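You operate a simulated robot arm through the tools that you are given. There is no shell and no other tool.

You are at the controls of a simulated two-armed robot. One attempt, no reset.

JOB
Pick up the black brush with one hand, pass it to the other hand and put it on the red field of the sorting table. Fetch the fuse from the red field of the sorting table and set it on the top shelf of the tall rack. Do these in any order.

It is judged by the outcome, as a careful person would: the job done as asked, and still so three seconds after it is handed in. It fails if anything else is knocked over, pushed out of place, dropped, spilled or broken.

ROBOT AND FRAMES
Two 7-joint arms with two-finger parallel grippers on one trunk, on a base that moves. Base frame: it is fixed to the floor where the robot stands at the start and does not move with it; the origin is under the middle of the robot, x ahead of it, y to its left, z up. Units: mm, rad, N and s.
The left shoulder is at the start at [39, 101, 1161], the right one opposite. With the tool pointing down near the work surface each hand reaches from about 160 to 500 mm from the robot's upright axis, wherever it stands, measured 20 degrees to its own side. Places, roughly: fuse [-1250, -500, 750]; red field of the sorting table [-1400, -300, 800]; top shelf of the tall rack [-1500, 2000, 1600]. Payload 2.4 kg a hand.
The TCP of each hand is the grasp point between the finger pads, 24 mm short of the fingertips. In the tool frame z runs along the fingers and y along their closing line. Largest opening 68 mm; finger width 17, thickness 10; the body of the gripper, 40 by 70 mm, starts 41 mm behind the TCP.
Orientation is told as [roll, pitch, yaw] about the base's x, y, z axes, in that order, counted from this pose: with the fingers straight down and closing along the base's y, the tool's x points along the base's -x, its y along +y and its z along -z.

CONTROLS
- The arms move only by the tool drive_tool. It takes "left_motion", "right_motion" or both (then of equal length, played together; a hand with none holds still); each is one flat list of numbers, 7 for each row, row after row: the shift along the tool's x, y, z in units of 30 mm (1.0 is 30 mm), then the turn, a rotation vector about the tool's x, y, z in units of 4 degrees (1.0 is 4 degrees), then the finger opening in mm, from 0 to 68. In form: [x, y, z, wx, wy, wz, grip, x, y, z, wx, wy, wz, grip, ...]. A call has 1 to 20 rows; each row shifts and turns the commanded pose from where the row before left it, along the tool's axes as they then stand. A call with a number of a shift or a turn outside -1 to 1 is refused whole. Rows are played at 5 a second. More than 50 mm and 0.15 rad between two rows, or a gripper value outside its range, and nothing of the call is played. Where a pose cannot be reached the arm comes as near as it can. A force on the tool above 40 N (or 10 N above the force at the start of the call, whichever is more), or a blocked arm, ends the call early, and 0.2 s more pass. Each finger travels about 72 mm/s and halts on what it meets, pressing with about 26 N; the grip force reading is that of the motor and also rises with nothing between the fingers. The clock runs only during rows and for 0.2 s after the last one: add rows that do not move to give the fingers time. The reply holds the time, the measured pose of the TCP, the force on the tool along the base axes, the opening and the grip force, in the units named above and with some noise, with the torque about the TCP (base axes, N m) and any sound that the robot's microphone picked up.
- Cameras (640 x 400 px; columns grow to the right, rows downward): "scene" is now at [127.9, 1.2, 1333.1]; the picture's right is [-0.02, -1.00, 0.00], its down [-0.44, 0.01, -0.90] and it looks along [0.90, -0.02, -0.44] (base axes); focal length 269 px, centre (320, 200). "left" rides on the left gripper at [84, -11, -75] in its tool frame; the picture's right is [0.13, 0.99, 0.00], its down [-0.60, 0.08, -0.79] and it looks along [-0.79, 0.10, 0.61] (tool axes); focal length 251 px, centre (320, 200). "right" rides on the right gripper at [84, 11, -75] in its tool frame; the picture's right is [-0.13, 0.99, 0.00], its down [-0.60, -0.08, -0.79] and it looks along [-0.79, -0.10, 0.61] (tool axes); focal length 251 px, centre (320, 200). There is no depth. A picture from a camera that has moved, and an enlarged one, comes with that camera's place and axes in the base frame and with its lens.
- camera(camera): a new picture of that camera. It takes no simulated time.
- lift_body(by): moves the trunk up (or, below 0, down) by that many mm; the arms and the scene camera ride with it, the base frame stays. It gives what a move gives, with no picture.
- drive_base(legs): drives the robot by 1 to 6 legs, each [ahead, left, turn to the left] in mm, mm and rad, along the robot's own axes; the way and the turn of a leg run together, so that a leg with both is an arc; at most 1500 mm and 3.142 rad a leg. The arms and the cameras ride along, it lands a little off, and it stops where it bumps. It gives what a move gives.
- head_to(pan, tilt): turns the head with the scene camera to pan (to the left, within 1.501 rad either way) and tilt (down, from -0.506 to 1.204), counted from straight ahead of the robot (the tilt from the chest, where the trunk bows). It gives what a move gives.
- close_up(camera, box): a new picture of the part [left, top, right, bottom] of that camera's present view, enlarged. It takes no simulated time.
- sign_off(): hands the job in; it is judged then, once.

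Places have to be worked out from the pictures, the camera data and where the tool is seen. Open the grippers and draw the arms clear of the work before you hand the job in, unless the task says otherwise.

The tools are called as name(argument=value, ...) on one line, values as JSON. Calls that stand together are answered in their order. drive_tool: Moves the arms, as the interface text tells. Its arguments: {"type":"object","properties":{"left_motion":{"type":"array","items":{"type":"number"}},"right_motion":{"type":"array","items":{"type":"number"}}},"required":[]} The other tools are called the same way: lift_body (by) moves the trunk up or down; drive_base (legs) drives the base; head_to (pan, tilt) turns the head that bears the scene camera; camera (camera) takes a picture; close_up (camera, box) takes an enlarged picture of a part of a camera's view; sign_off () hands the job in.

At the start:

```text
time_s: 0.0
left_tool_pos: [351.4, 138.9, 1177.5]
left_ee_rot: [0.0, -0.002, 0.0]
left_contact_force: [0.3, 0.1, 0.3]
left_wrist_torque: [0.01, 0.01, 0.01]
left_grip_width: 68.0
left_grasp_force: 0.0
right_tool_pos: [388.5, -224.7, 1143.0]
right_ee_rot: [0.0, 0.002, 0.001]
right_contact_force: [0.3, 0.0, -0.6]
right_wrist_torque: [0.0, 0.02, 0.01]
right_grip_width: 67.9
right_grasp_force: 0.0
trunk travel left (down, up): [-375.0, 475.0]
robot x, y, heading: [1.6, 3.2, 0.005]
head pan, tilt (commanded): [-0.023, 0.456]
```

scene: 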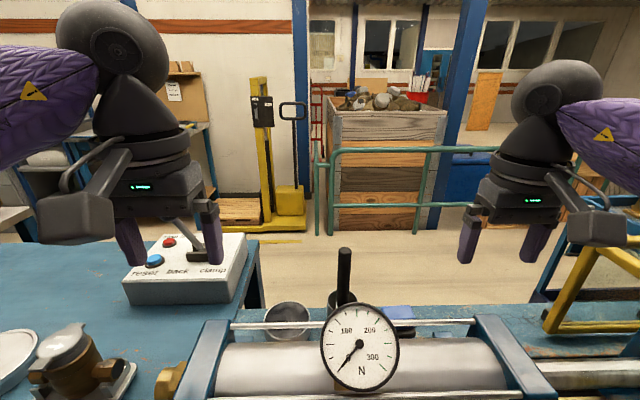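
right: 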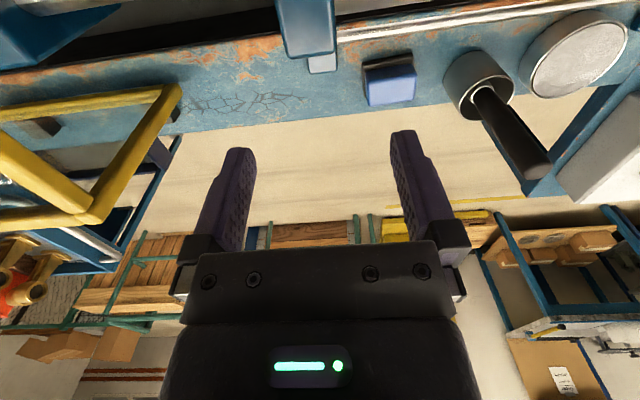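
left: 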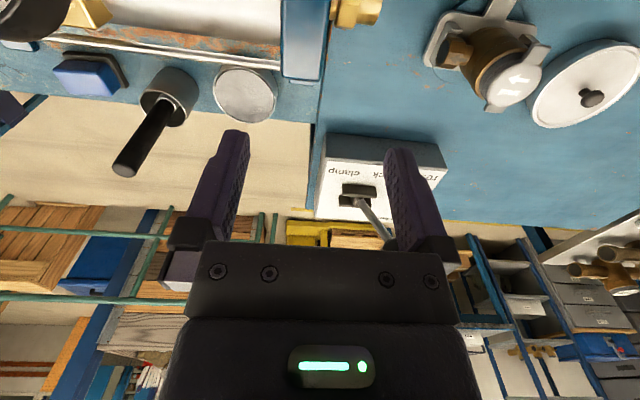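

The pictures show a workbench ahead with a gauge, a control box, a cup with a black rod (possibly the brush). I'll first look down with the head to see the bench in detail.

head_to(pan=0, tilt=0.9)

camera(camera="scene")

```text
time_s: 0.9
left_tool_pos: [350.8, 138.7, 1176.8]
left_ee_rot: [-0.001, 0.0, 0.0]
left_contact_force: [0.6, -0.2, -0.3]
left_wrist_torque: [0.0, 0.01, 0.04]
left_grip_width: 68.2
left_grasp_force: 0.0
right_tool_pos: [388.1, -224.4, 1143.3]
right_ee_rot: [-0.001, 0.001, 0.0]
right_contact_force: [-0.5, 0.0, -0.4]
right_wrist_torque: [-0.04, 0.0, -0.01]
right_grip_width: 68.0
right_grasp_force: 0.0
trunk travel left (down, up): [-375.0, 475.0]
robot x, y, heading: [2.5, 5.4, -0.001]
head pan, tilt (commanded): [0.0, 0.901]
```

```text
taken
camera scene: at [111.6, 3.4, 1295.4], right [0.0, -1.0, 0.0], down [-0.78, 0.0, -0.62], along [0.62, 0.0, -0.78], focal length 269 px, centre (320, 200)
```

scene: 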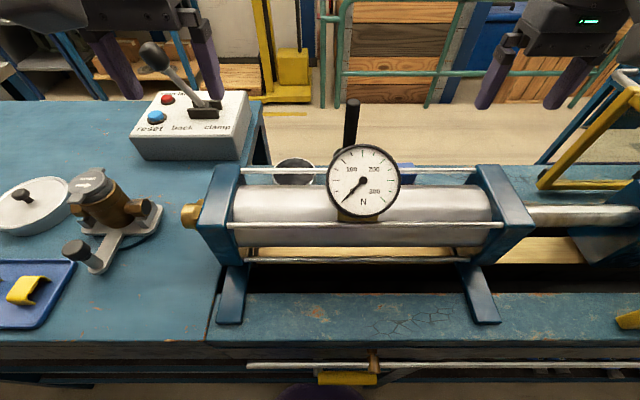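

A press/cylinder with a gauge stands in front; a black rod stands in a cup behind it. I'll look to both sides to find the brush, sorting table and rack.

head_to(pan=0.8, tilt=0.7)

camera(camera="scene")

head_to(pan=-0.8, tilt=0.7)

camera(camera="scene")

head_to(pan=-1.5, tilt=0.4)

camera(camera="scene")

head_to(pan=1.5, tilt=0.4)

camera(camera="scene")

```text
time_s: 2.0
left_tool_pos: [350.8, 137.8, 1177.7]
left_ee_rot: [-0.001, 0.0, 0.0]
left_contact_force: [0.5, 0.5, 0.8]
left_wrist_torque: [-0.02, -0.02, -0.04]
left_grip_width: 67.9
left_grasp_force: 0.0
right_tool_pos: [388.1, -225.3, 1143.3]
right_ee_rot: [0.0, 0.0, -0.001]
right_contact_force: [0.4, -0.1, -0.2]
right_wrist_torque: [-0.02, 0.03, 0.03]
right_grip_width: 68.1
right_grasp_force: 0.0
trunk travel left (down, up): [-375.0, 475.0]
robot x, y, heading: [-2.4, -1.8, 0.003]
head pan, tilt (commanded): [0.799, 0.7]
```

```text
taken
camera scene: at [95.4, 64.2, 1311.5], right [0.72, -0.7, 0.0], down [-0.45, -0.46, -0.76], along [0.53, 0.55, -0.64], focal length 269 px, centre (320, 200)
```

scene: 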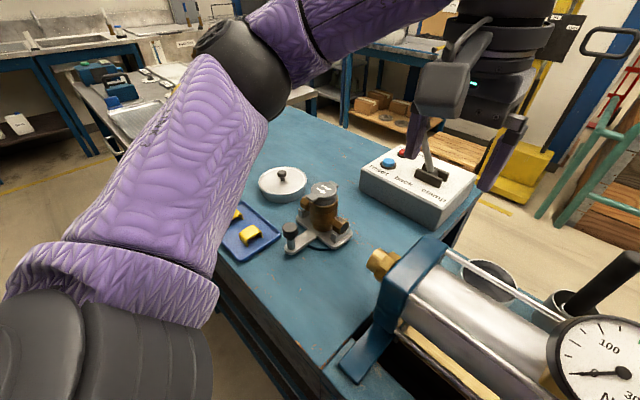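

```text
time_s: 3.7
left_tool_pos: [351.6, 138.5, 1177.6]
left_ee_rot: [0.001, 0.0, -0.001]
left_contact_force: [0.0, -0.7, -0.3]
left_wrist_torque: [-0.02, 0.02, 0.0]
left_grip_width: 67.8
left_grasp_force: 0.1
right_tool_pos: [387.4, -224.9, 1143.3]
right_ee_rot: [-0.001, 0.001, 0.0]
right_contact_force: [0.0, 0.5, 0.6]
right_wrist_torque: [-0.01, 0.0, -0.02]
right_grip_width: 68.0
right_grasp_force: 0.1
trunk travel left (down, up): [-375.0, 475.0]
robot x, y, heading: [0.2, -0.4, 0.003]
head pan, tilt (commanded): [-0.799, 0.7]
```

```text
taken
camera scene: at [95.3, -57.5, 1311.5], right [-0.72, -0.7, 0.0], down [-0.45, 0.46, -0.76], along [0.53, -0.55, -0.64], focal length 269 px, centre (320, 200)
```

scene: 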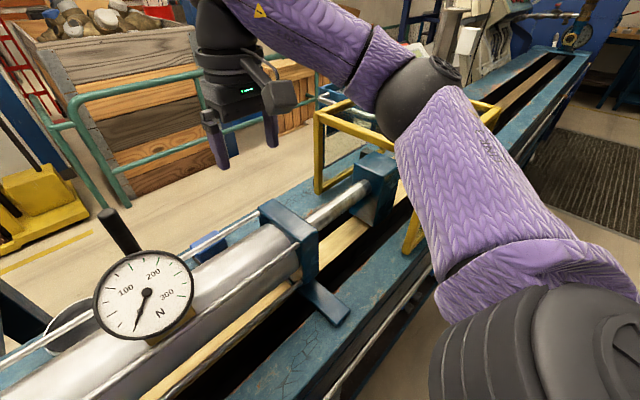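

```text
time_s: 4.8
left_tool_pos: [351.0, 138.0, 1175.9]
left_ee_rot: [0.001, 0.002, -0.001]
left_contact_force: [-0.6, 0.2, -0.4]
left_wrist_torque: [0.02, -0.02, -0.01]
left_grip_width: 68.1
left_grasp_force: 0.1
right_tool_pos: [387.1, -223.9, 1144.8]
right_ee_rot: [0.001, -0.001, -0.001]
right_contact_force: [0.3, 0.2, 0.6]
right_wrist_torque: [0.0, -0.03, 0.01]
right_grip_width: 68.1
right_grasp_force: 0.1
trunk travel left (down, up): [-375.0, 475.0]
robot x, y, heading: [0.2, -3.4, 0.004]
head pan, tilt (commanded): [-1.499, 0.4]
```

```text
taken
camera scene: at [42.8, -89.0, 1338.4], right [-1.0, -0.07, 0.0], down [-0.03, 0.39, -0.92], along [0.07, -0.92, -0.39], focal length 269 px, centre (320, 200)
```

scene: 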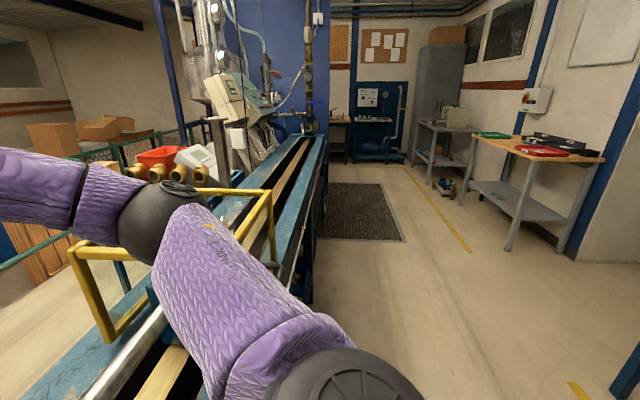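

```text
time_s: 7.4
left_tool_pos: [351.7, 137.2, 1176.9]
left_ee_rot: [0.002, 0.0, 0.0]
left_contact_force: [0.2, -0.4, 0.5]
left_wrist_torque: [0.01, -0.04, 0.02]
left_grip_width: 68.0
left_grasp_force: 0.1
right_tool_pos: [387.9, -223.8, 1143.0]
right_ee_rot: [0.0, 0.001, 0.0]
right_contact_force: [-0.2, 0.3, -0.1]
right_wrist_torque: [0.03, 0.03, 0.02]
right_grip_width: 68.0
right_grasp_force: 0.0
trunk travel left (down, up): [-375.0, 475.0]
robot x, y, heading: [0.6, 0.5, -0.001]
head pan, tilt (commanded): [1.499, 0.4]
```

```text
taken
camera scene: at [42.7, 95.8, 1338.4], right [1.0, -0.07, 0.0], down [-0.03, -0.39, -0.92], along [0.07, 0.92, -0.39], focal length 269 px, centre (320, 200)
```

scene: 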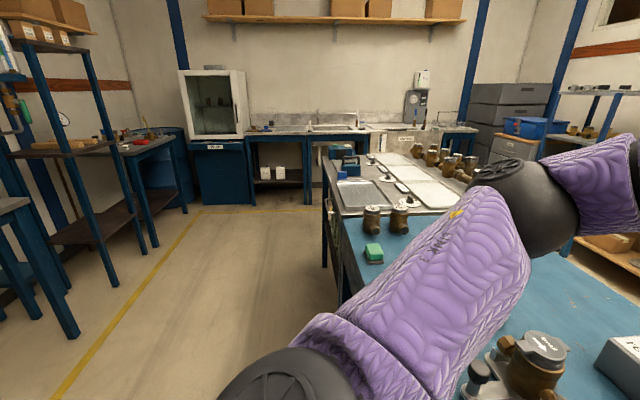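

The tall rack is seen at the back left. I'll inspect the black rod in the cup and the objects near it before turning.

head_to(pan=0, tilt=0.6)

close_up(camera="scene", box=[240, 140, 440, 265])

close_up(camera="left", box=[0, 0, 320, 200])

close_up(camera="right", box=[320, 0, 640, 200])

```text
time_s: 9.0
left_tool_pos: [350.6, 138.4, 1176.8]
left_ee_rot: [0.0, -0.001, 0.0]
left_contact_force: [-0.8, 0.1, 0.1]
left_wrist_torque: [0.01, -0.01, 0.04]
left_grip_width: 68.2
left_grasp_force: 0.1
right_tool_pos: [388.7, -224.8, 1142.0]
right_ee_rot: [0.001, -0.001, -0.001]
right_contact_force: [0.8, -0.9, 0.0]
right_wrist_torque: [-0.01, 0.02, 0.01]
right_grip_width: 67.9
right_grasp_force: 0.1
trunk travel left (down, up): [-375.0, 475.0]
robot x, y, heading: [0.2, -1.1, -0.0]
head pan, tilt (commanded): [0.0, 0.6]
```

```text
3.20 times, centred on (340, 202) of scene
camera zoom: at [124.5, 3.4, 1320.2], right [0.0, -1.0, 0.0], down [-0.57, 0.0, -0.82], along [0.82, 0.0, -0.57], focal length 861 px, centre (256, 192)
```

zoom: 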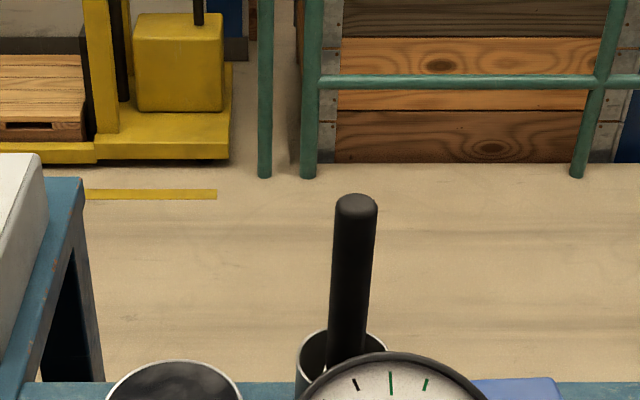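

```text
2.00 times, centred on (160, 100) of left
camera zoom: at [267.0, 129.2, 1251.1], right [-0.13, 0.99, 0.0], down [0.6, 0.08, 0.79], along [0.79, 0.1, -0.61], focal length 503 px, centre (640, 400)
```

zoom: 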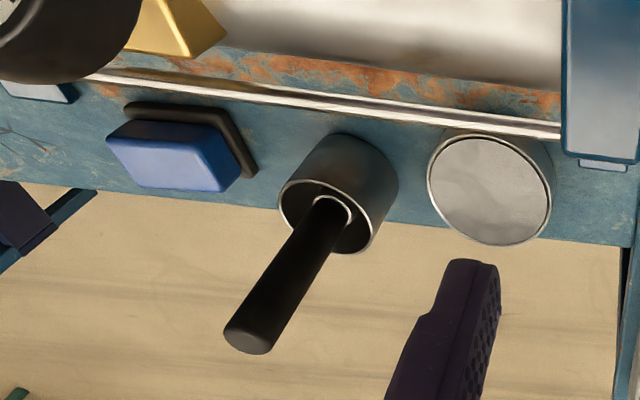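

```text
2.00 times, centred on (480, 100) of right
camera zoom: at [303.2, -213.3, 1216.8], right [0.13, 0.99, 0.0], down [0.6, -0.08, 0.79], along [0.79, -0.1, -0.61], focal length 503 px, centre (0, 400)
```

zoom: 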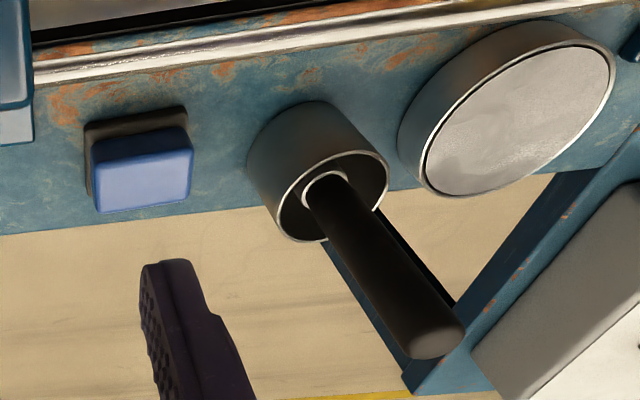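

The black rod stands nearly upright in a cup at about [480, -48], rim z≈957, rod top z≈1066. Before committing, I'll look for other candidates for "black brush" around the room with zoomed views.

head_to(pan=1.2, tilt=0.35)

close_up(camera="scene", box=[320, 80, 640, 280])

close_up(camera="scene", box=[0, 80, 320, 280])

head_to(pan=-1.5, tilt=0.35)

close_up(camera="scene", box=[320, 50, 640, 250])

close_up(camera="scene", box=[0, 80, 320, 280])

```text
time_s: 10.4
left_tool_pos: [350.7, 138.3, 1177.1]
left_ee_rot: [0.002, 0.0, 0.0]
left_contact_force: [-0.7, -0.1, 0.5]
left_wrist_torque: [0.02, 0.0, 0.03]
left_grip_width: 67.9
left_grasp_force: 0.1
right_tool_pos: [388.0, -223.6, 1142.2]
right_ee_rot: [0.002, 0.001, 0.0]
right_contact_force: [-0.1, -0.5, 0.3]
right_wrist_torque: [0.02, 0.0, 0.02]
right_grip_width: 68.0
right_grasp_force: 0.0
trunk travel left (down, up): [-375.0, 475.0]
robot x, y, heading: [5.6, -0.1, 0.003]
head pan, tilt (commanded): [1.201, 0.351]
```

```text
2.00 times, centred on (480, 180) of scene
camera zoom: at [69.8, 90.2, 1342.9], right [0.93, -0.36, 0.0], down [-0.12, -0.32, -0.94], along [0.34, 0.88, -0.34], focal length 538 px, centre (0, 240)
```

zoom: 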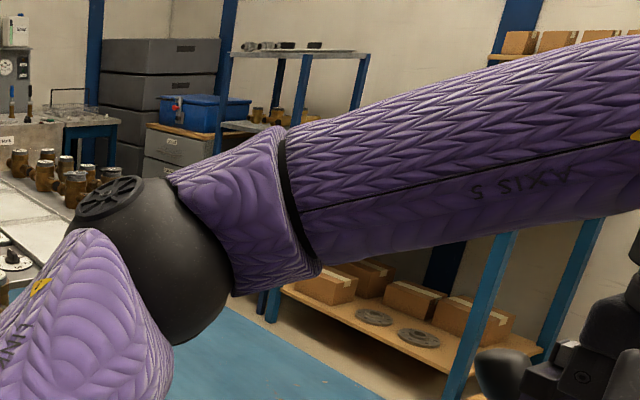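

```text
2.00 times, centred on (160, 180) of scene
camera zoom: at [69.8, 90.2, 1342.9], right [0.93, -0.36, 0.0], down [-0.12, -0.32, -0.94], along [0.34, 0.88, -0.34], focal length 538 px, centre (640, 240)
```

zoom: 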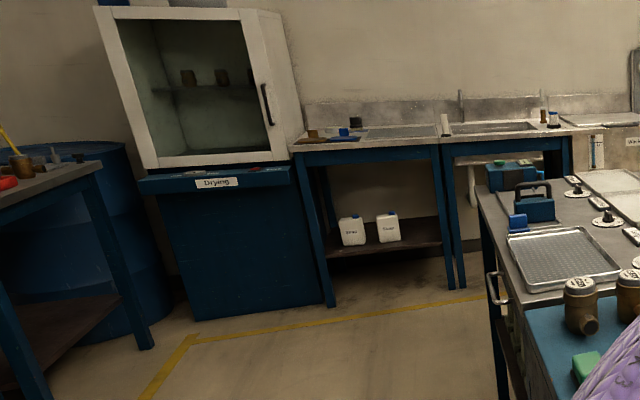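

```text
time_s: 12.8
left_tool_pos: [351.9, 138.0, 1176.6]
left_ee_rot: [0.001, -0.002, 0.0]
left_contact_force: [-0.5, 0.4, 0.6]
left_wrist_torque: [-0.04, 0.0, 0.0]
left_grip_width: 67.9
left_grasp_force: 0.1
right_tool_pos: [387.6, -224.3, 1143.5]
right_ee_rot: [-0.002, 0.0, 0.0]
right_contact_force: [-0.2, 0.9, 0.7]
right_wrist_torque: [0.04, 0.01, 0.02]
right_grip_width: 68.0
right_grasp_force: 0.0
trunk travel left (down, up): [-375.0, 475.0]
robot x, y, heading: [1.2, 1.8, 0.0]
head pan, tilt (commanded): [-1.499, 0.351]
```

```text
2.00 times, centred on (480, 150) of scene
camera zoom: at [42.8, -89.5, 1342.9], right [-1.0, -0.07, 0.0], down [-0.03, 0.34, -0.94], along [0.07, -0.94, -0.34], focal length 538 px, centre (0, 300)
```

zoom: 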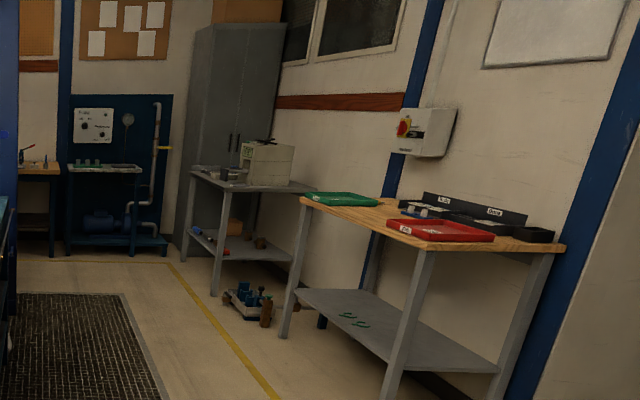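

```text
2.00 times, centred on (160, 180) of scene
camera zoom: at [42.8, -89.5, 1342.9], right [-1.0, -0.07, 0.0], down [-0.03, 0.34, -0.94], along [0.07, -0.94, -0.34], focal length 538 px, centre (640, 240)
```

zoom: 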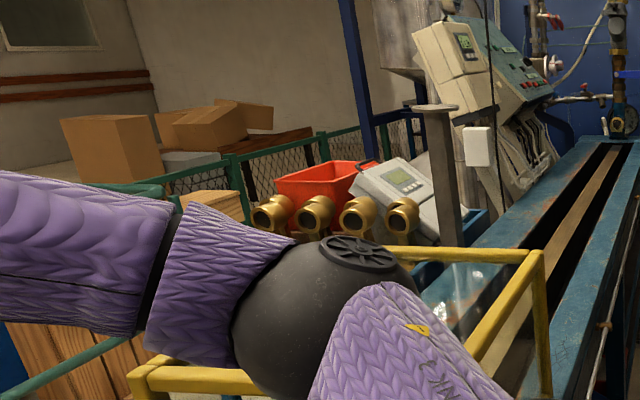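

The only red/green trays seen so far are on another table far right; the sorting table must be directly behind. I'll raise the trunk for clearance, back off, and turn part way to view the area behind.

lift_body(by=200)

drive_base(legs=[[-300, 0, 0], [0, 0, -1.2]])

head_to(pan=-1.5, tilt=0.5)

camera(camera="scene")

```text
time_s: 14.9
left_tool_pos: [352.2, 138.1, 1376.8]
left_ee_rot: [0.0, 0.0, 0.0]
left_contact_force: [-0.1, -1.3, -0.6]
left_wrist_torque: [0.0, -0.01, -0.03]
left_grip_width: 68.2
left_grasp_force: 0.0
right_tool_pos: [387.8, -224.6, 1342.3]
right_ee_rot: [0.0, 0.001, 0.001]
right_contact_force: [-0.6, -0.1, 0.0]
right_wrist_torque: [-0.02, 0.01, 0.01]
right_grip_width: 68.1
right_grasp_force: 0.1
trunk travel left (down, up): [-575.0, 274.0]
robot x, y, heading: [3.8, -0.8, -0.0]
head pan, tilt (commanded): [-1.499, 0.351]
```

```text
time_s: 20.0
left_tool_pos: [-49.6, -277.5, 1376.2]
left_ee_rot: [0.0, 0.0, -1.206]
left_contact_force: [0.8, -0.3, -0.2]
left_wrist_torque: [-0.03, -0.03, 0.03]
left_grip_width: 68.1
left_grasp_force: 0.1
right_tool_pos: [-374.9, -441.0, 1342.5]
right_ee_rot: [0.0, 0.0, -1.204]
right_contact_force: [-0.7, 0.4, 0.0]
right_wrist_torque: [0.01, 0.02, 0.0]
right_grip_width: 68.2
right_grasp_force: 0.0
trunk travel left (down, up): [-575.0, 274.0]
robot x, y, heading: [-302.0, 1.5, -1.206]
head pan, tilt (commanded): [-1.499, 0.351]
```

```text
time_s: 20.7
left_tool_pos: [-49.7, -278.1, 1377.2]
left_ee_rot: [0.0, 0.001, -1.204]
left_contact_force: [0.5, -0.4, 0.1]
left_wrist_torque: [0.02, -0.02, -0.04]
left_grip_width: 67.9
left_grasp_force: 0.2
right_tool_pos: [-374.3, -441.6, 1342.6]
right_ee_rot: [0.001, 0.0, -1.204]
right_contact_force: [0.0, -0.1, 0.5]
right_wrist_torque: [0.0, 0.03, -0.05]
right_grip_width: 68.5
right_grasp_force: 0.0
trunk travel left (down, up): [-575.0, 274.0]
robot x, y, heading: [-305.3, 1.0, -1.207]
head pan, tilt (commanded): [-1.499, 0.499]
```

```text
taken
camera scene: at [-379.9, -49.0, 1530.2], right [-0.42, 0.91, 0.0], down [0.43, 0.2, -0.88], along [-0.8, -0.37, -0.48], focal length 269 px, centre (320, 200)
```

scene: 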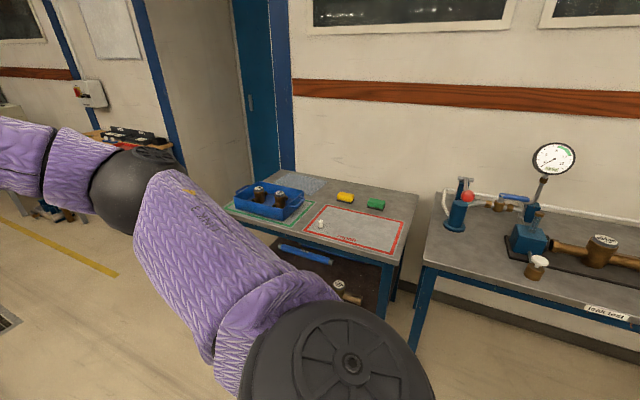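

Now the sorting table is visible: red and green outlined fields, a small white item (fuse?) within the red field. I'll zoom in on it.

close_up(camera="scene", box=[210, 160, 430, 297])

close_up(camera="scene", box=[420, 130, 640, 267])

close_up(camera="scene", box=[290, 190, 400, 259])

```text
2.91 times, centred on (320, 228) of scene
camera zoom: at [-379.9, -49.0, 1530.2], right [-0.42, 0.91, 0.0], down [0.43, 0.2, -0.88], along [-0.8, -0.37, -0.48], focal length 783 px, centre (320, 117)
```

zoom: 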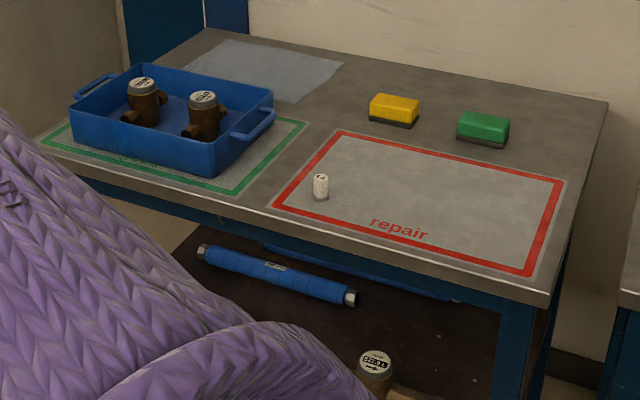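

```text
2.91 times, centred on (530, 198) of scene
camera zoom: at [-379.9, -49.0, 1530.2], right [-0.42, 0.91, 0.0], down [0.43, 0.2, -0.88], along [-0.8, -0.37, -0.48], focal length 783 px, centre (-291, 204)
```

zoom: 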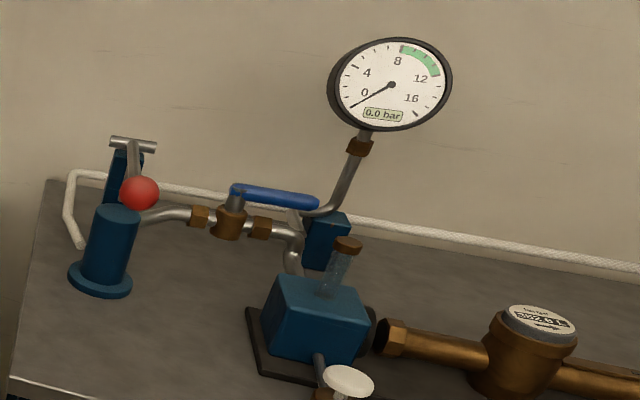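

```text
5.80 times, centred on (345, 224) of scene
camera zoom: at [-379.9, -49.0, 1530.2], right [-0.42, 0.91, 0.0], down [0.43, 0.2, -0.88], along [-0.8, -0.37, -0.48], focal length 1560 px, centre (175, 58)
```

zoom: 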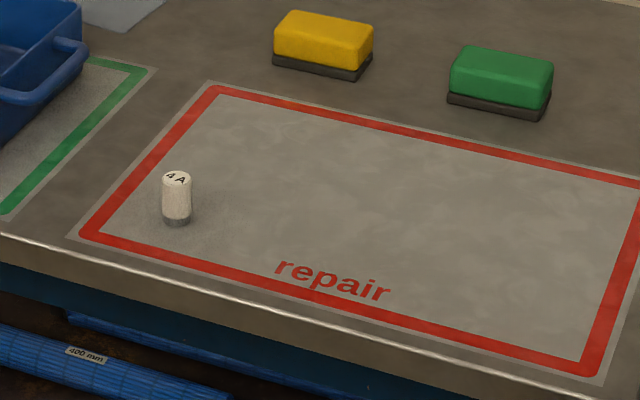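

The fuse is the small white "4 A" cylinder standing in the red "repair" field. I still want to rule out another black brush elsewhere, so I'll turn to the left side and look at the benches there.

drive_base(legs=[[0, 0, 2.7]])

head_to(pan=0, tilt=0.35)

camera(camera="scene")

head_to(pan=-0.7, tilt=0.45)

camera(camera="scene")

head_to(pan=0.8, tilt=0.3)

camera(camera="scene")

```text
time_s: 27.5
left_tool_pos: [-421.2, 359.5, 1377.0]
left_ee_rot: [0.001, 0.001, 1.511]
left_contact_force: [0.4, 0.4, -0.4]
left_wrist_torque: [-0.02, 0.02, 0.01]
left_grip_width: 68.1
left_grasp_force: 0.0
right_tool_pos: [-56.4, 374.6, 1341.7]
right_ee_rot: [0.001, -0.001, 1.511]
right_contact_force: [-0.1, 0.1, -1.0]
right_wrist_torque: [-0.01, 0.03, 0.02]
right_grip_width: 68.0
right_grasp_force: 0.1
trunk travel left (down, up): [-575.0, 274.0]
robot x, y, heading: [-304.3, -1.5, 1.507]
head pan, tilt (commanded): [-1.499, 0.499]
```

```text
time_s: 29.1
left_tool_pos: [-420.4, 358.0, 1376.8]
left_ee_rot: [-0.001, 0.0, 1.511]
left_contact_force: [-0.3, 0.1, 0.5]
left_wrist_torque: [0.04, -0.02, 0.03]
left_grip_width: 68.1
left_grasp_force: 0.0
right_tool_pos: [-56.6, 374.2, 1341.6]
right_ee_rot: [-0.001, 0.0, 1.512]
right_contact_force: [0.8, -0.1, 0.5]
right_wrist_torque: [-0.02, -0.02, 0.01]
right_grip_width: 68.1
right_grasp_force: 0.0
trunk travel left (down, up): [-575.0, 274.0]
robot x, y, heading: [-299.6, 1.5, 1.512]
head pan, tilt (commanded): [0.0, 0.351]
```

```text
taken
camera scene: at [-296.4, 112.1, 1543.8], right [1.0, -0.06, 0.0], down [-0.02, -0.34, -0.94], along [0.06, 0.94, -0.34], focal length 269 px, centre (320, 200)
```

scene: 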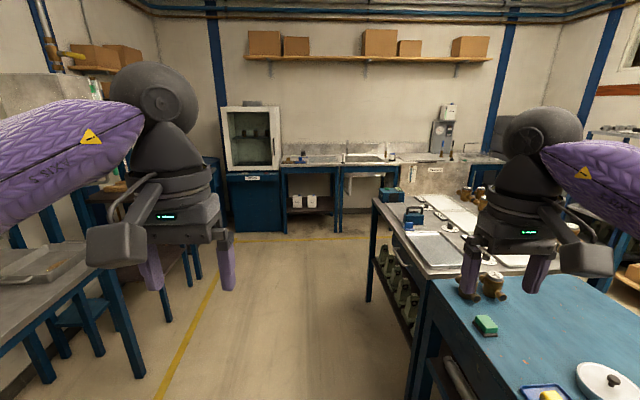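

```text
time_s: 30.2
left_tool_pos: [-419.9, 359.5, 1377.9]
left_ee_rot: [0.0, 0.0, 1.512]
left_contact_force: [-0.9, 1.4, 0.8]
left_wrist_torque: [0.01, -0.03, 0.01]
left_grip_width: 68.1
left_grasp_force: 0.0
right_tool_pos: [-57.5, 374.5, 1342.8]
right_ee_rot: [0.001, 0.0, 1.513]
right_contact_force: [0.0, -0.6, 0.1]
right_wrist_torque: [0.02, -0.02, 0.0]
right_grip_width: 67.8
right_grasp_force: 0.0
trunk travel left (down, up): [-575.0, 274.0]
robot x, y, heading: [-304.5, -1.4, 1.514]
head pan, tilt (commanded): [-0.7, 0.45]
```

```text
taken
camera scene: at [-238.8, 85.9, 1534.6], right [0.73, -0.69, 0.0], down [-0.3, -0.32, -0.9], along [0.62, 0.65, -0.44], focal length 269 px, centre (320, 200)
```

scene: 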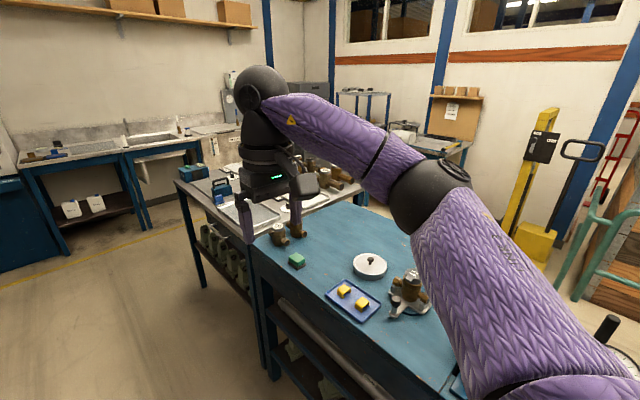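

```text
time_s: 31.8
left_tool_pos: [-420.1, 359.0, 1376.5]
left_ee_rot: [0.0, -0.001, 1.513]
left_contact_force: [-0.2, -0.7, -0.4]
left_wrist_torque: [0.02, -0.01, 0.01]
left_grip_width: 67.9
left_grasp_force: 0.1
right_tool_pos: [-56.4, 374.7, 1342.2]
right_ee_rot: [0.0, 0.0, 1.512]
right_contact_force: [0.4, 0.4, 0.6]
right_wrist_torque: [0.0, 0.01, -0.03]
right_grip_width: 67.9
right_grasp_force: 0.1
trunk travel left (down, up): [-575.0, 274.0]
robot x, y, heading: [-301.8, 2.3, 1.518]
head pan, tilt (commanded): [0.799, 0.3]
```

```text
taken
camera scene: at [-364.9, 88.2, 1548.6], right [0.74, 0.67, 0.0], down [0.2, -0.22, -0.96], along [-0.64, 0.71, -0.3], focal length 269 px, centre (320, 200)
```

scene: 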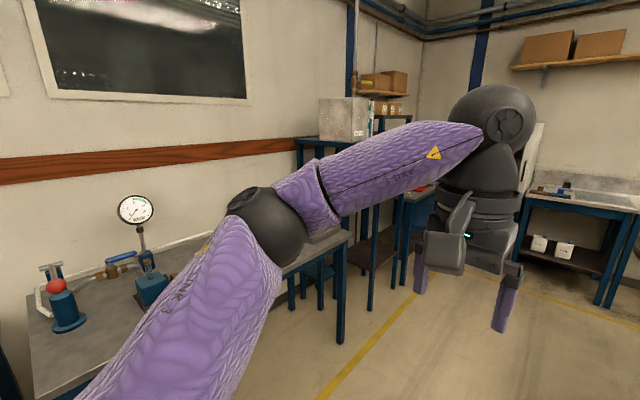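

close_up(camera="scene", box=[280, 60, 440, 160])

head_to(pan=0, tilt=0.35)

close_up(camera="scene", box=[270, 130, 430, 230])

close_up(camera="scene", box=[370, 160, 530, 260])

head_to(pan=1.2, tilt=0.3)

camera(camera="scene")

```text
4.00 times, centred on (360, 110) of scene
camera zoom: at [-364.9, 88.2, 1548.6], right [0.74, 0.67, 0.0], down [0.2, -0.22, -0.96], along [-0.64, 0.71, -0.3], focal length 1076 px, centre (160, 560)
```

zoom: 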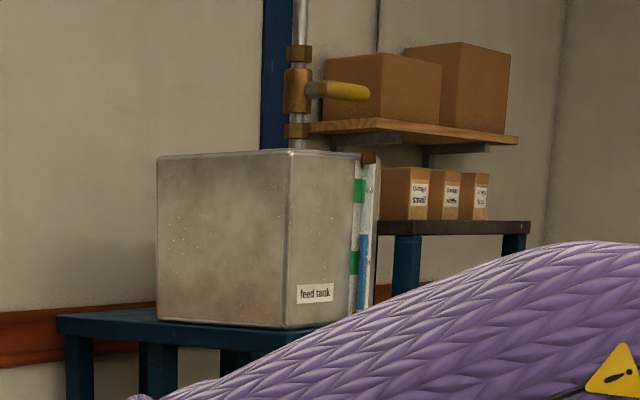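

```text
time_s: 32.9
left_tool_pos: [-420.4, 359.4, 1378.0]
left_ee_rot: [0.0, 0.001, 1.512]
left_contact_force: [0.4, -0.1, 0.5]
left_wrist_torque: [0.01, -0.01, -0.02]
left_grip_width: 68.3
left_grasp_force: 0.0
right_tool_pos: [-56.8, 374.1, 1342.5]
right_ee_rot: [0.0, 0.001, 1.512]
right_contact_force: [-0.6, 0.1, -0.4]
right_wrist_torque: [-0.02, 0.0, 0.01]
right_grip_width: 67.9
right_grasp_force: 0.2
trunk travel left (down, up): [-575.0, 274.0]
robot x, y, heading: [-302.6, 2.8, 1.51]
head pan, tilt (commanded): [0.0, 0.351]
```

```text
4.00 times, centred on (350, 180) of scene
camera zoom: at [-296.5, 112.1, 1543.8], right [1.0, -0.06, 0.0], down [-0.02, -0.34, -0.94], along [0.06, 0.94, -0.34], focal length 1076 px, centre (200, 280)
```

zoom: 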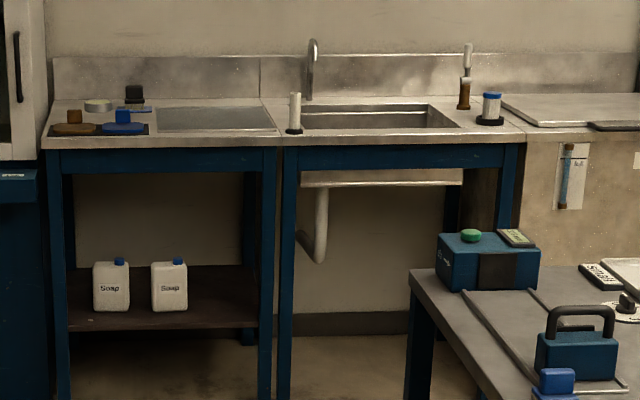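

```text
4.00 times, centred on (450, 210) of scene
camera zoom: at [-296.5, 112.1, 1543.8], right [1.0, -0.06, 0.0], down [-0.02, -0.34, -0.94], along [0.06, 0.94, -0.34], focal length 1076 px, centre (-200, 160)
```

zoom: 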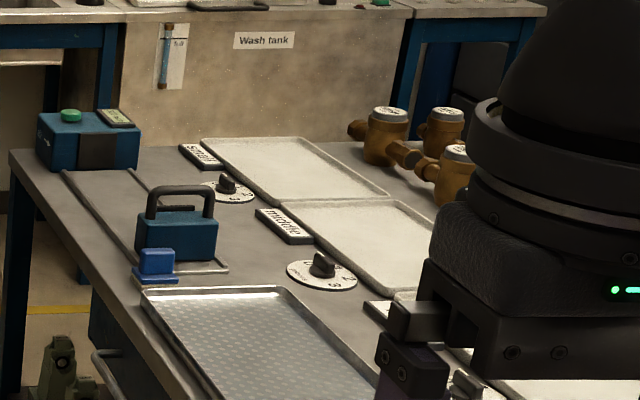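

```text
time_s: 34.3
left_tool_pos: [-420.2, 358.9, 1377.4]
left_ee_rot: [0.0, 0.0, 1.512]
left_contact_force: [-1.0, -0.6, -0.7]
left_wrist_torque: [0.0, -0.01, 0.02]
left_grip_width: 67.9
left_grasp_force: 0.0
right_tool_pos: [-56.3, 374.2, 1342.4]
right_ee_rot: [0.001, 0.0, 1.511]
right_contact_force: [-0.7, 0.6, -0.4]
right_wrist_torque: [-0.01, -0.02, 0.01]
right_grip_width: 67.9
right_grasp_force: 0.0
trunk travel left (down, up): [-575.0, 274.0]
robot x, y, heading: [-305.4, 5.4, 1.516]
head pan, tilt (commanded): [1.201, 0.3]
```

```text
taken
camera scene: at [-386.8, 58.1, 1548.6], right [0.42, 0.91, 0.0], down [0.27, -0.12, -0.96], along [-0.87, 0.4, -0.3], focal length 269 px, centre (320, 200)
```

scene: 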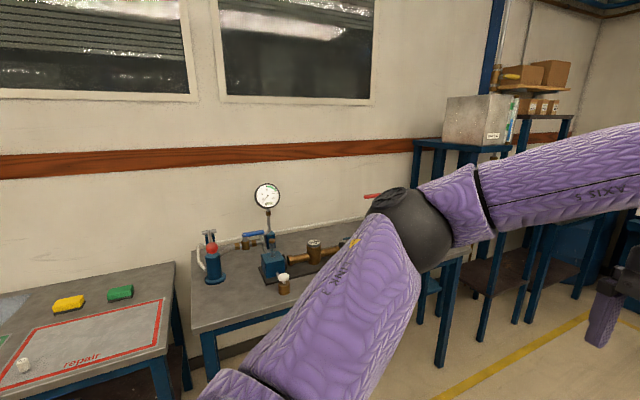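

I'll zoom further on the sink's items and on the tall rack to be sure.

head_to(pan=0.1, tilt=0.3)

close_up(camera="scene", box=[290, 135, 370, 185])

close_up(camera="scene", box=[370, 130, 450, 180])

```text
time_s: 35.6
left_tool_pos: [-420.9, 358.2, 1377.0]
left_ee_rot: [0.001, 0.0, 1.51]
left_contact_force: [0.5, -0.3, -0.9]
left_wrist_torque: [0.01, -0.02, 0.02]
left_grip_width: 68.2
left_grasp_force: 0.2
right_tool_pos: [-57.6, 374.8, 1343.1]
right_ee_rot: [-0.001, 0.0, 1.512]
right_contact_force: [0.8, 0.2, 0.3]
right_wrist_torque: [-0.01, -0.03, -0.04]
right_grip_width: 67.8
right_grasp_force: 0.1
trunk travel left (down, up): [-575.0, 274.0]
robot x, y, heading: [-306.6, -2.0, 1.51]
head pan, tilt (commanded): [0.099, 0.3]
```

```text
8.00 times, centred on (330, 160) of scene
camera zoom: at [-305.8, 112.5, 1548.5], right [1.0, 0.04, 0.0], down [0.01, -0.3, -0.96], along [-0.04, 0.95, -0.3], focal length 2152 px, centre (240, 520)
```

zoom: 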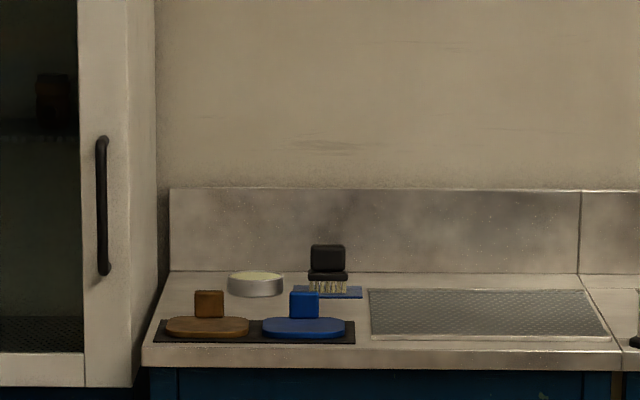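

```text
8.00 times, centred on (410, 155) of scene
camera zoom: at [-305.8, 112.5, 1548.5], right [1.0, 0.04, 0.0], down [0.01, -0.3, -0.96], along [-0.04, 0.95, -0.3], focal length 2152 px, centre (-400, 560)
```

zoom: 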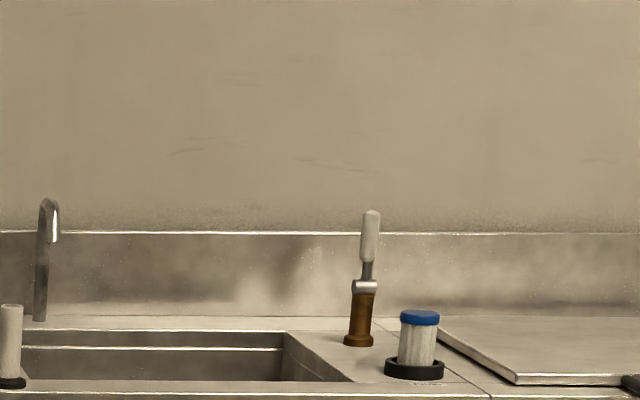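

Important: there's a black-bodied item with bristles at the far sink bench, as well as the black rod in the cup. I need to see what the rod is, so I'll return to the first station and look into that cup from above.

drive_base(legs=[[0, 0, -1.51]])

head_to(pan=0, tilt=0.6)

camera(camera="scene")

close_up(camera="left", box=[0, 0, 320, 200])

close_up(camera="right", box=[320, 0, 640, 200])

```text
time_s: 39.7
left_tool_pos: [48.6, 138.6, 1377.4]
left_ee_rot: [-0.001, 0.0, -0.005]
left_contact_force: [-0.6, -0.6, 0.4]
left_wrist_torque: [0.03, 0.0, 0.0]
left_grip_width: 67.9
left_grasp_force: 0.1
right_tool_pos: [83.1, -224.5, 1342.8]
right_ee_rot: [0.001, 0.002, -0.002]
right_contact_force: [0.8, -0.5, 0.2]
right_wrist_torque: [0.02, -0.02, 0.01]
right_grip_width: 67.8
right_grasp_force: 0.1
trunk travel left (down, up): [-575.0, 274.0]
robot x, y, heading: [-303.1, 0.0, -0.003]
head pan, tilt (commanded): [0.099, 0.3]
```

```text
time_s: 40.5
left_tool_pos: [47.3, 137.2, 1378.0]
left_ee_rot: [0.001, 0.0, -0.003]
left_contact_force: [0.2, 0.1, -0.5]
left_wrist_torque: [0.01, -0.01, -0.01]
left_grip_width: 68.1
left_grasp_force: 0.1
right_tool_pos: [83.1, -226.1, 1341.6]
right_ee_rot: [0.0, 0.001, -0.002]
right_contact_force: [-0.4, 0.3, 0.0]
right_wrist_torque: [0.0, 0.03, -0.02]
right_grip_width: 68.0
right_grasp_force: 0.0
trunk travel left (down, up): [-575.0, 274.0]
robot x, y, heading: [-302.9, -1.3, -0.005]
head pan, tilt (commanded): [0.0, 0.6]
```

```text
taken
camera scene: at [-199.2, 3.6, 1521.1], right [0.0, -1.0, 0.0], down [-0.56, 0.0, -0.83], along [0.83, 0.0, -0.56], focal length 269 px, centre (320, 200)
```

scene: 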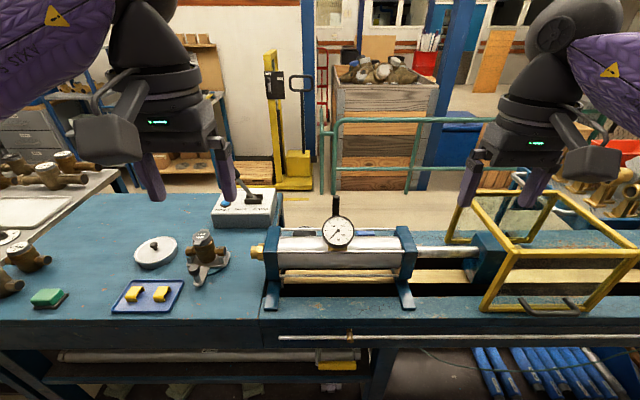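

```text
2.00 times, centred on (160, 100) of left
camera zoom: at [-36.2, 129.0, 1451.1], right [-0.13, 0.99, 0.0], down [0.6, 0.08, 0.79], along [0.79, 0.1, -0.61], focal length 503 px, centre (640, 400)
```

zoom: 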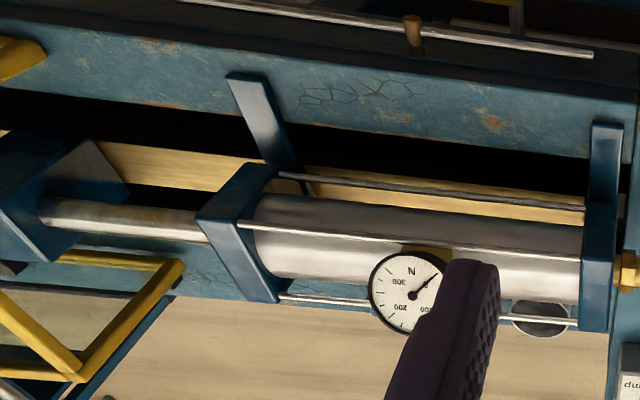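

```text
2.00 times, centred on (480, 100) of right
camera zoom: at [-1.0, -213.6, 1416.8], right [0.13, 0.99, 0.0], down [0.6, -0.08, 0.79], along [0.79, -0.1, -0.61], focal length 503 px, centre (0, 400)
```

zoom: 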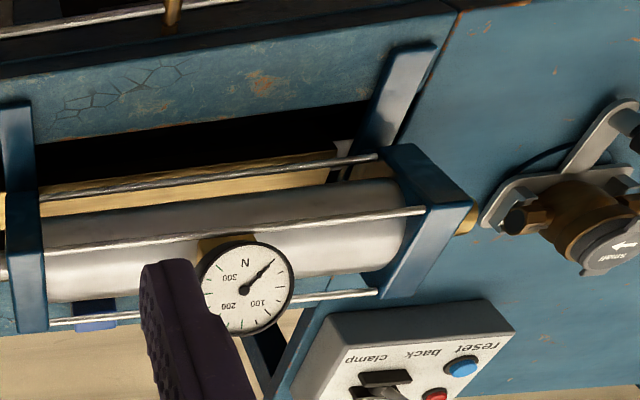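

I'll drive forward back to the starting spot with the trunk raised and look steeply down at the cup.

drive_base(legs=[[300, 0, 0]])

head_to(pan=0, tilt=1.0)

camera(camera="scene")

close_up(camera="scene", box=[270, 110, 430, 210])

close_up(camera="left", box=[0, 0, 320, 200])

close_up(camera="right", box=[320, 0, 640, 200])

```text
time_s: 42.6
left_tool_pos: [348.9, 137.2, 1376.2]
left_ee_rot: [0.001, 0.001, 0.001]
left_contact_force: [0.6, -0.4, -0.6]
left_wrist_torque: [0.0, 0.02, -0.01]
left_grip_width: 68.1
left_grasp_force: 0.1
right_tool_pos: [386.6, -224.8, 1342.4]
right_ee_rot: [0.001, -0.001, 0.0]
right_contact_force: [-0.1, 0.3, -0.3]
right_wrist_torque: [0.02, 0.02, 0.02]
right_grip_width: 68.0
right_grasp_force: 0.1
trunk travel left (down, up): [-575.0, 274.0]
robot x, y, heading: [-1.0, 0.3, -0.001]
head pan, tilt (commanded): [0.0, 0.6]
```

```text
time_s: 43.4
left_tool_pos: [348.5, 136.5, 1375.9]
left_ee_rot: [0.0, -0.001, 0.001]
left_contact_force: [0.6, -1.1, 0.1]
left_wrist_torque: [0.0, 0.01, 0.03]
left_grip_width: 67.7
left_grasp_force: 0.0
right_tool_pos: [385.7, -224.4, 1341.7]
right_ee_rot: [0.0, 0.002, 0.0]
right_contact_force: [-0.6, 0.1, -0.8]
right_wrist_torque: [-0.03, 0.02, 0.0]
right_grip_width: 67.8
right_grasp_force: 0.2
trunk travel left (down, up): [-575.0, 274.0]
robot x, y, heading: [-4.0, -0.7, -0.002]
head pan, tilt (commanded): [0.0, 1.0]
```

```text
taken
camera scene: at [83.7, 3.2, 1489.1], right [0.0, -1.0, 0.0], down [-0.84, 0.0, -0.54], along [0.54, 0.0, -0.84], focal length 269 px, centre (320, 200)
```

scene: 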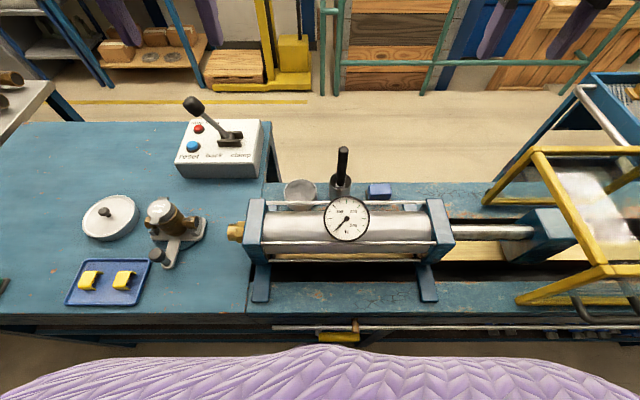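

```text
4.00 times, centred on (350, 160) of scene
camera zoom: at [83.7, 3.2, 1489.1], right [0.0, -1.0, 0.0], down [-0.84, 0.0, -0.54], along [0.54, 0.0, -0.84], focal length 1076 px, centre (200, 360)
```

zoom: 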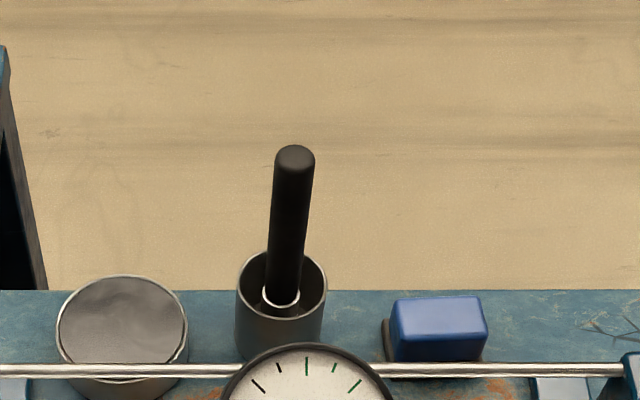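

```text
2.00 times, centred on (160, 100) of left
camera zoom: at [265.2, 129.0, 1451.1], right [-0.13, 0.99, 0.0], down [0.6, 0.08, 0.79], along [0.79, 0.1, -0.61], focal length 503 px, centre (640, 400)
```

zoom: 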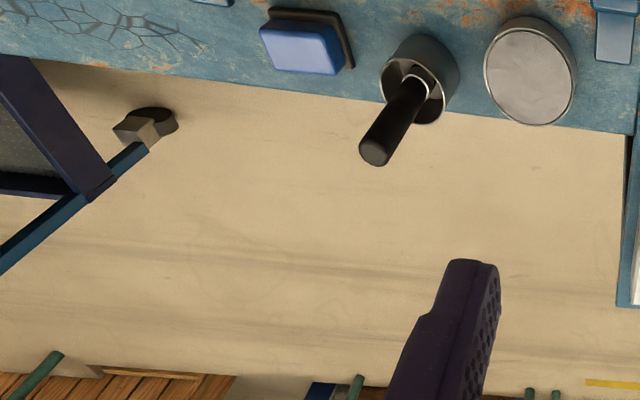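

```text
2.00 times, centred on (480, 100) of right
camera zoom: at [301.1, -213.5, 1416.8], right [0.13, 0.99, 0.0], down [0.6, -0.08, 0.79], along [0.79, -0.1, -0.61], focal length 503 px, centre (0, 400)
```

zoom: 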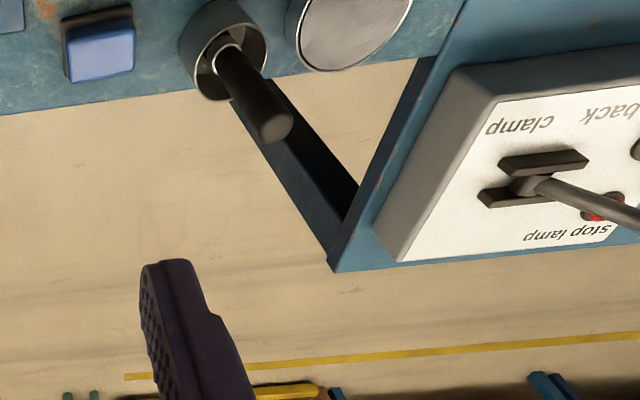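

The item in the cup has a black handle with a silver ferrule at the bottom – a brush, right at the starting station. I take it as the black brush. I'll shift the base left so the right hand reaches it naturally, and lower the trunk somewhat.

drive_base(legs=[[0, 110, 0]])

lift_body(by=-100)

head_to(pan=-0.3, tilt=0.8)

camera(camera="scene")

camera(camera="right")

```text
time_s: 44.6
left_tool_pos: [348.6, 248.9, 1376.4]
left_ee_rot: [0.0, 0.0, 0.0]
left_contact_force: [0.7, 0.4, -0.1]
left_wrist_torque: [-0.02, 0.02, 0.01]
left_grip_width: 68.3
left_grasp_force: 0.1
right_tool_pos: [384.4, -113.9, 1342.9]
right_ee_rot: [0.0, -0.001, 0.001]
right_contact_force: [-0.9, 0.0, -0.2]
right_wrist_torque: [-0.04, 0.0, 0.02]
right_grip_width: 68.1
right_grasp_force: 0.1
trunk travel left (down, up): [-575.0, 274.0]
robot x, y, heading: [-2.1, 108.5, 0.003]
head pan, tilt (commanded): [0.0, 1.0]
```

```text
time_s: 46.0
left_tool_pos: [348.7, 247.2, 1276.3]
left_ee_rot: [-0.001, -0.004, -0.001]
left_contact_force: [0.0, 0.0, -0.5]
left_wrist_torque: [0.01, -0.03, 0.0]
left_grip_width: 67.9
left_grasp_force: 0.0
right_tool_pos: [385.0, -115.0, 1242.3]
right_ee_rot: [0.0, 0.001, -0.001]
right_contact_force: [-0.5, 0.3, -0.2]
right_wrist_torque: [-0.01, 0.02, 0.01]
right_grip_width: 68.0
right_grasp_force: 0.1
trunk travel left (down, up): [-475.0, 374.0]
robot x, y, heading: [-1.8, 109.1, -0.002]
head pan, tilt (commanded): [0.0, 1.0]
```

```text
time_s: 46.8
left_tool_pos: [349.1, 246.2, 1277.1]
left_ee_rot: [-0.002, -0.001, 0.0]
left_contact_force: [0.3, 0.0, -0.6]
left_wrist_torque: [0.02, 0.0, 0.01]
left_grip_width: 68.0
left_grasp_force: 0.1
right_tool_pos: [385.3, -115.0, 1243.2]
right_ee_rot: [0.0, 0.001, 0.0]
right_contact_force: [-0.5, 0.9, -0.5]
right_wrist_torque: [0.0, 0.01, 0.0]
right_grip_width: 68.1
right_grasp_force: 0.0
trunk travel left (down, up): [-475.0, 374.0]
robot x, y, heading: [-0.7, 109.7, -0.004]
head pan, tilt (commanded): [-0.3, 0.799]
```

```text
taken
camera scene: at [98.5, 88.9, 1403.9], right [-0.3, -0.96, 0.0], down [-0.69, 0.21, -0.7], along [0.67, -0.21, -0.72], focal length 269 px, centre (320, 200)
```

scene: 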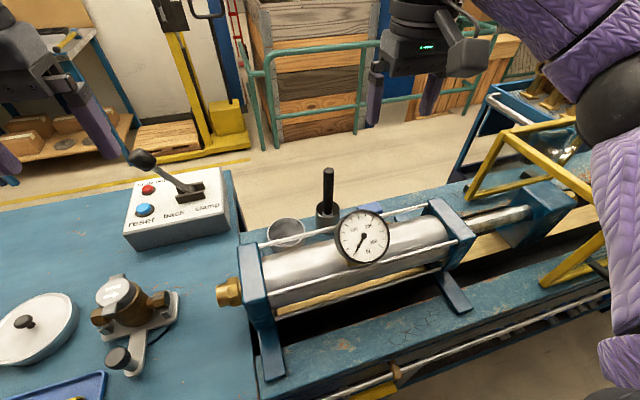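

```text
taken
camera right: at [301.1, -104.0, 1316.8], right [0.13, 0.99, 0.0], down [0.6, -0.08, 0.79], along [0.79, -0.1, -0.61], focal length 251 px, centre (320, 200)
```

right: 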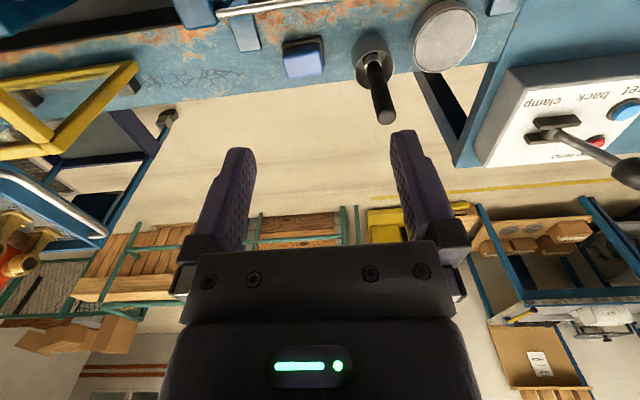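

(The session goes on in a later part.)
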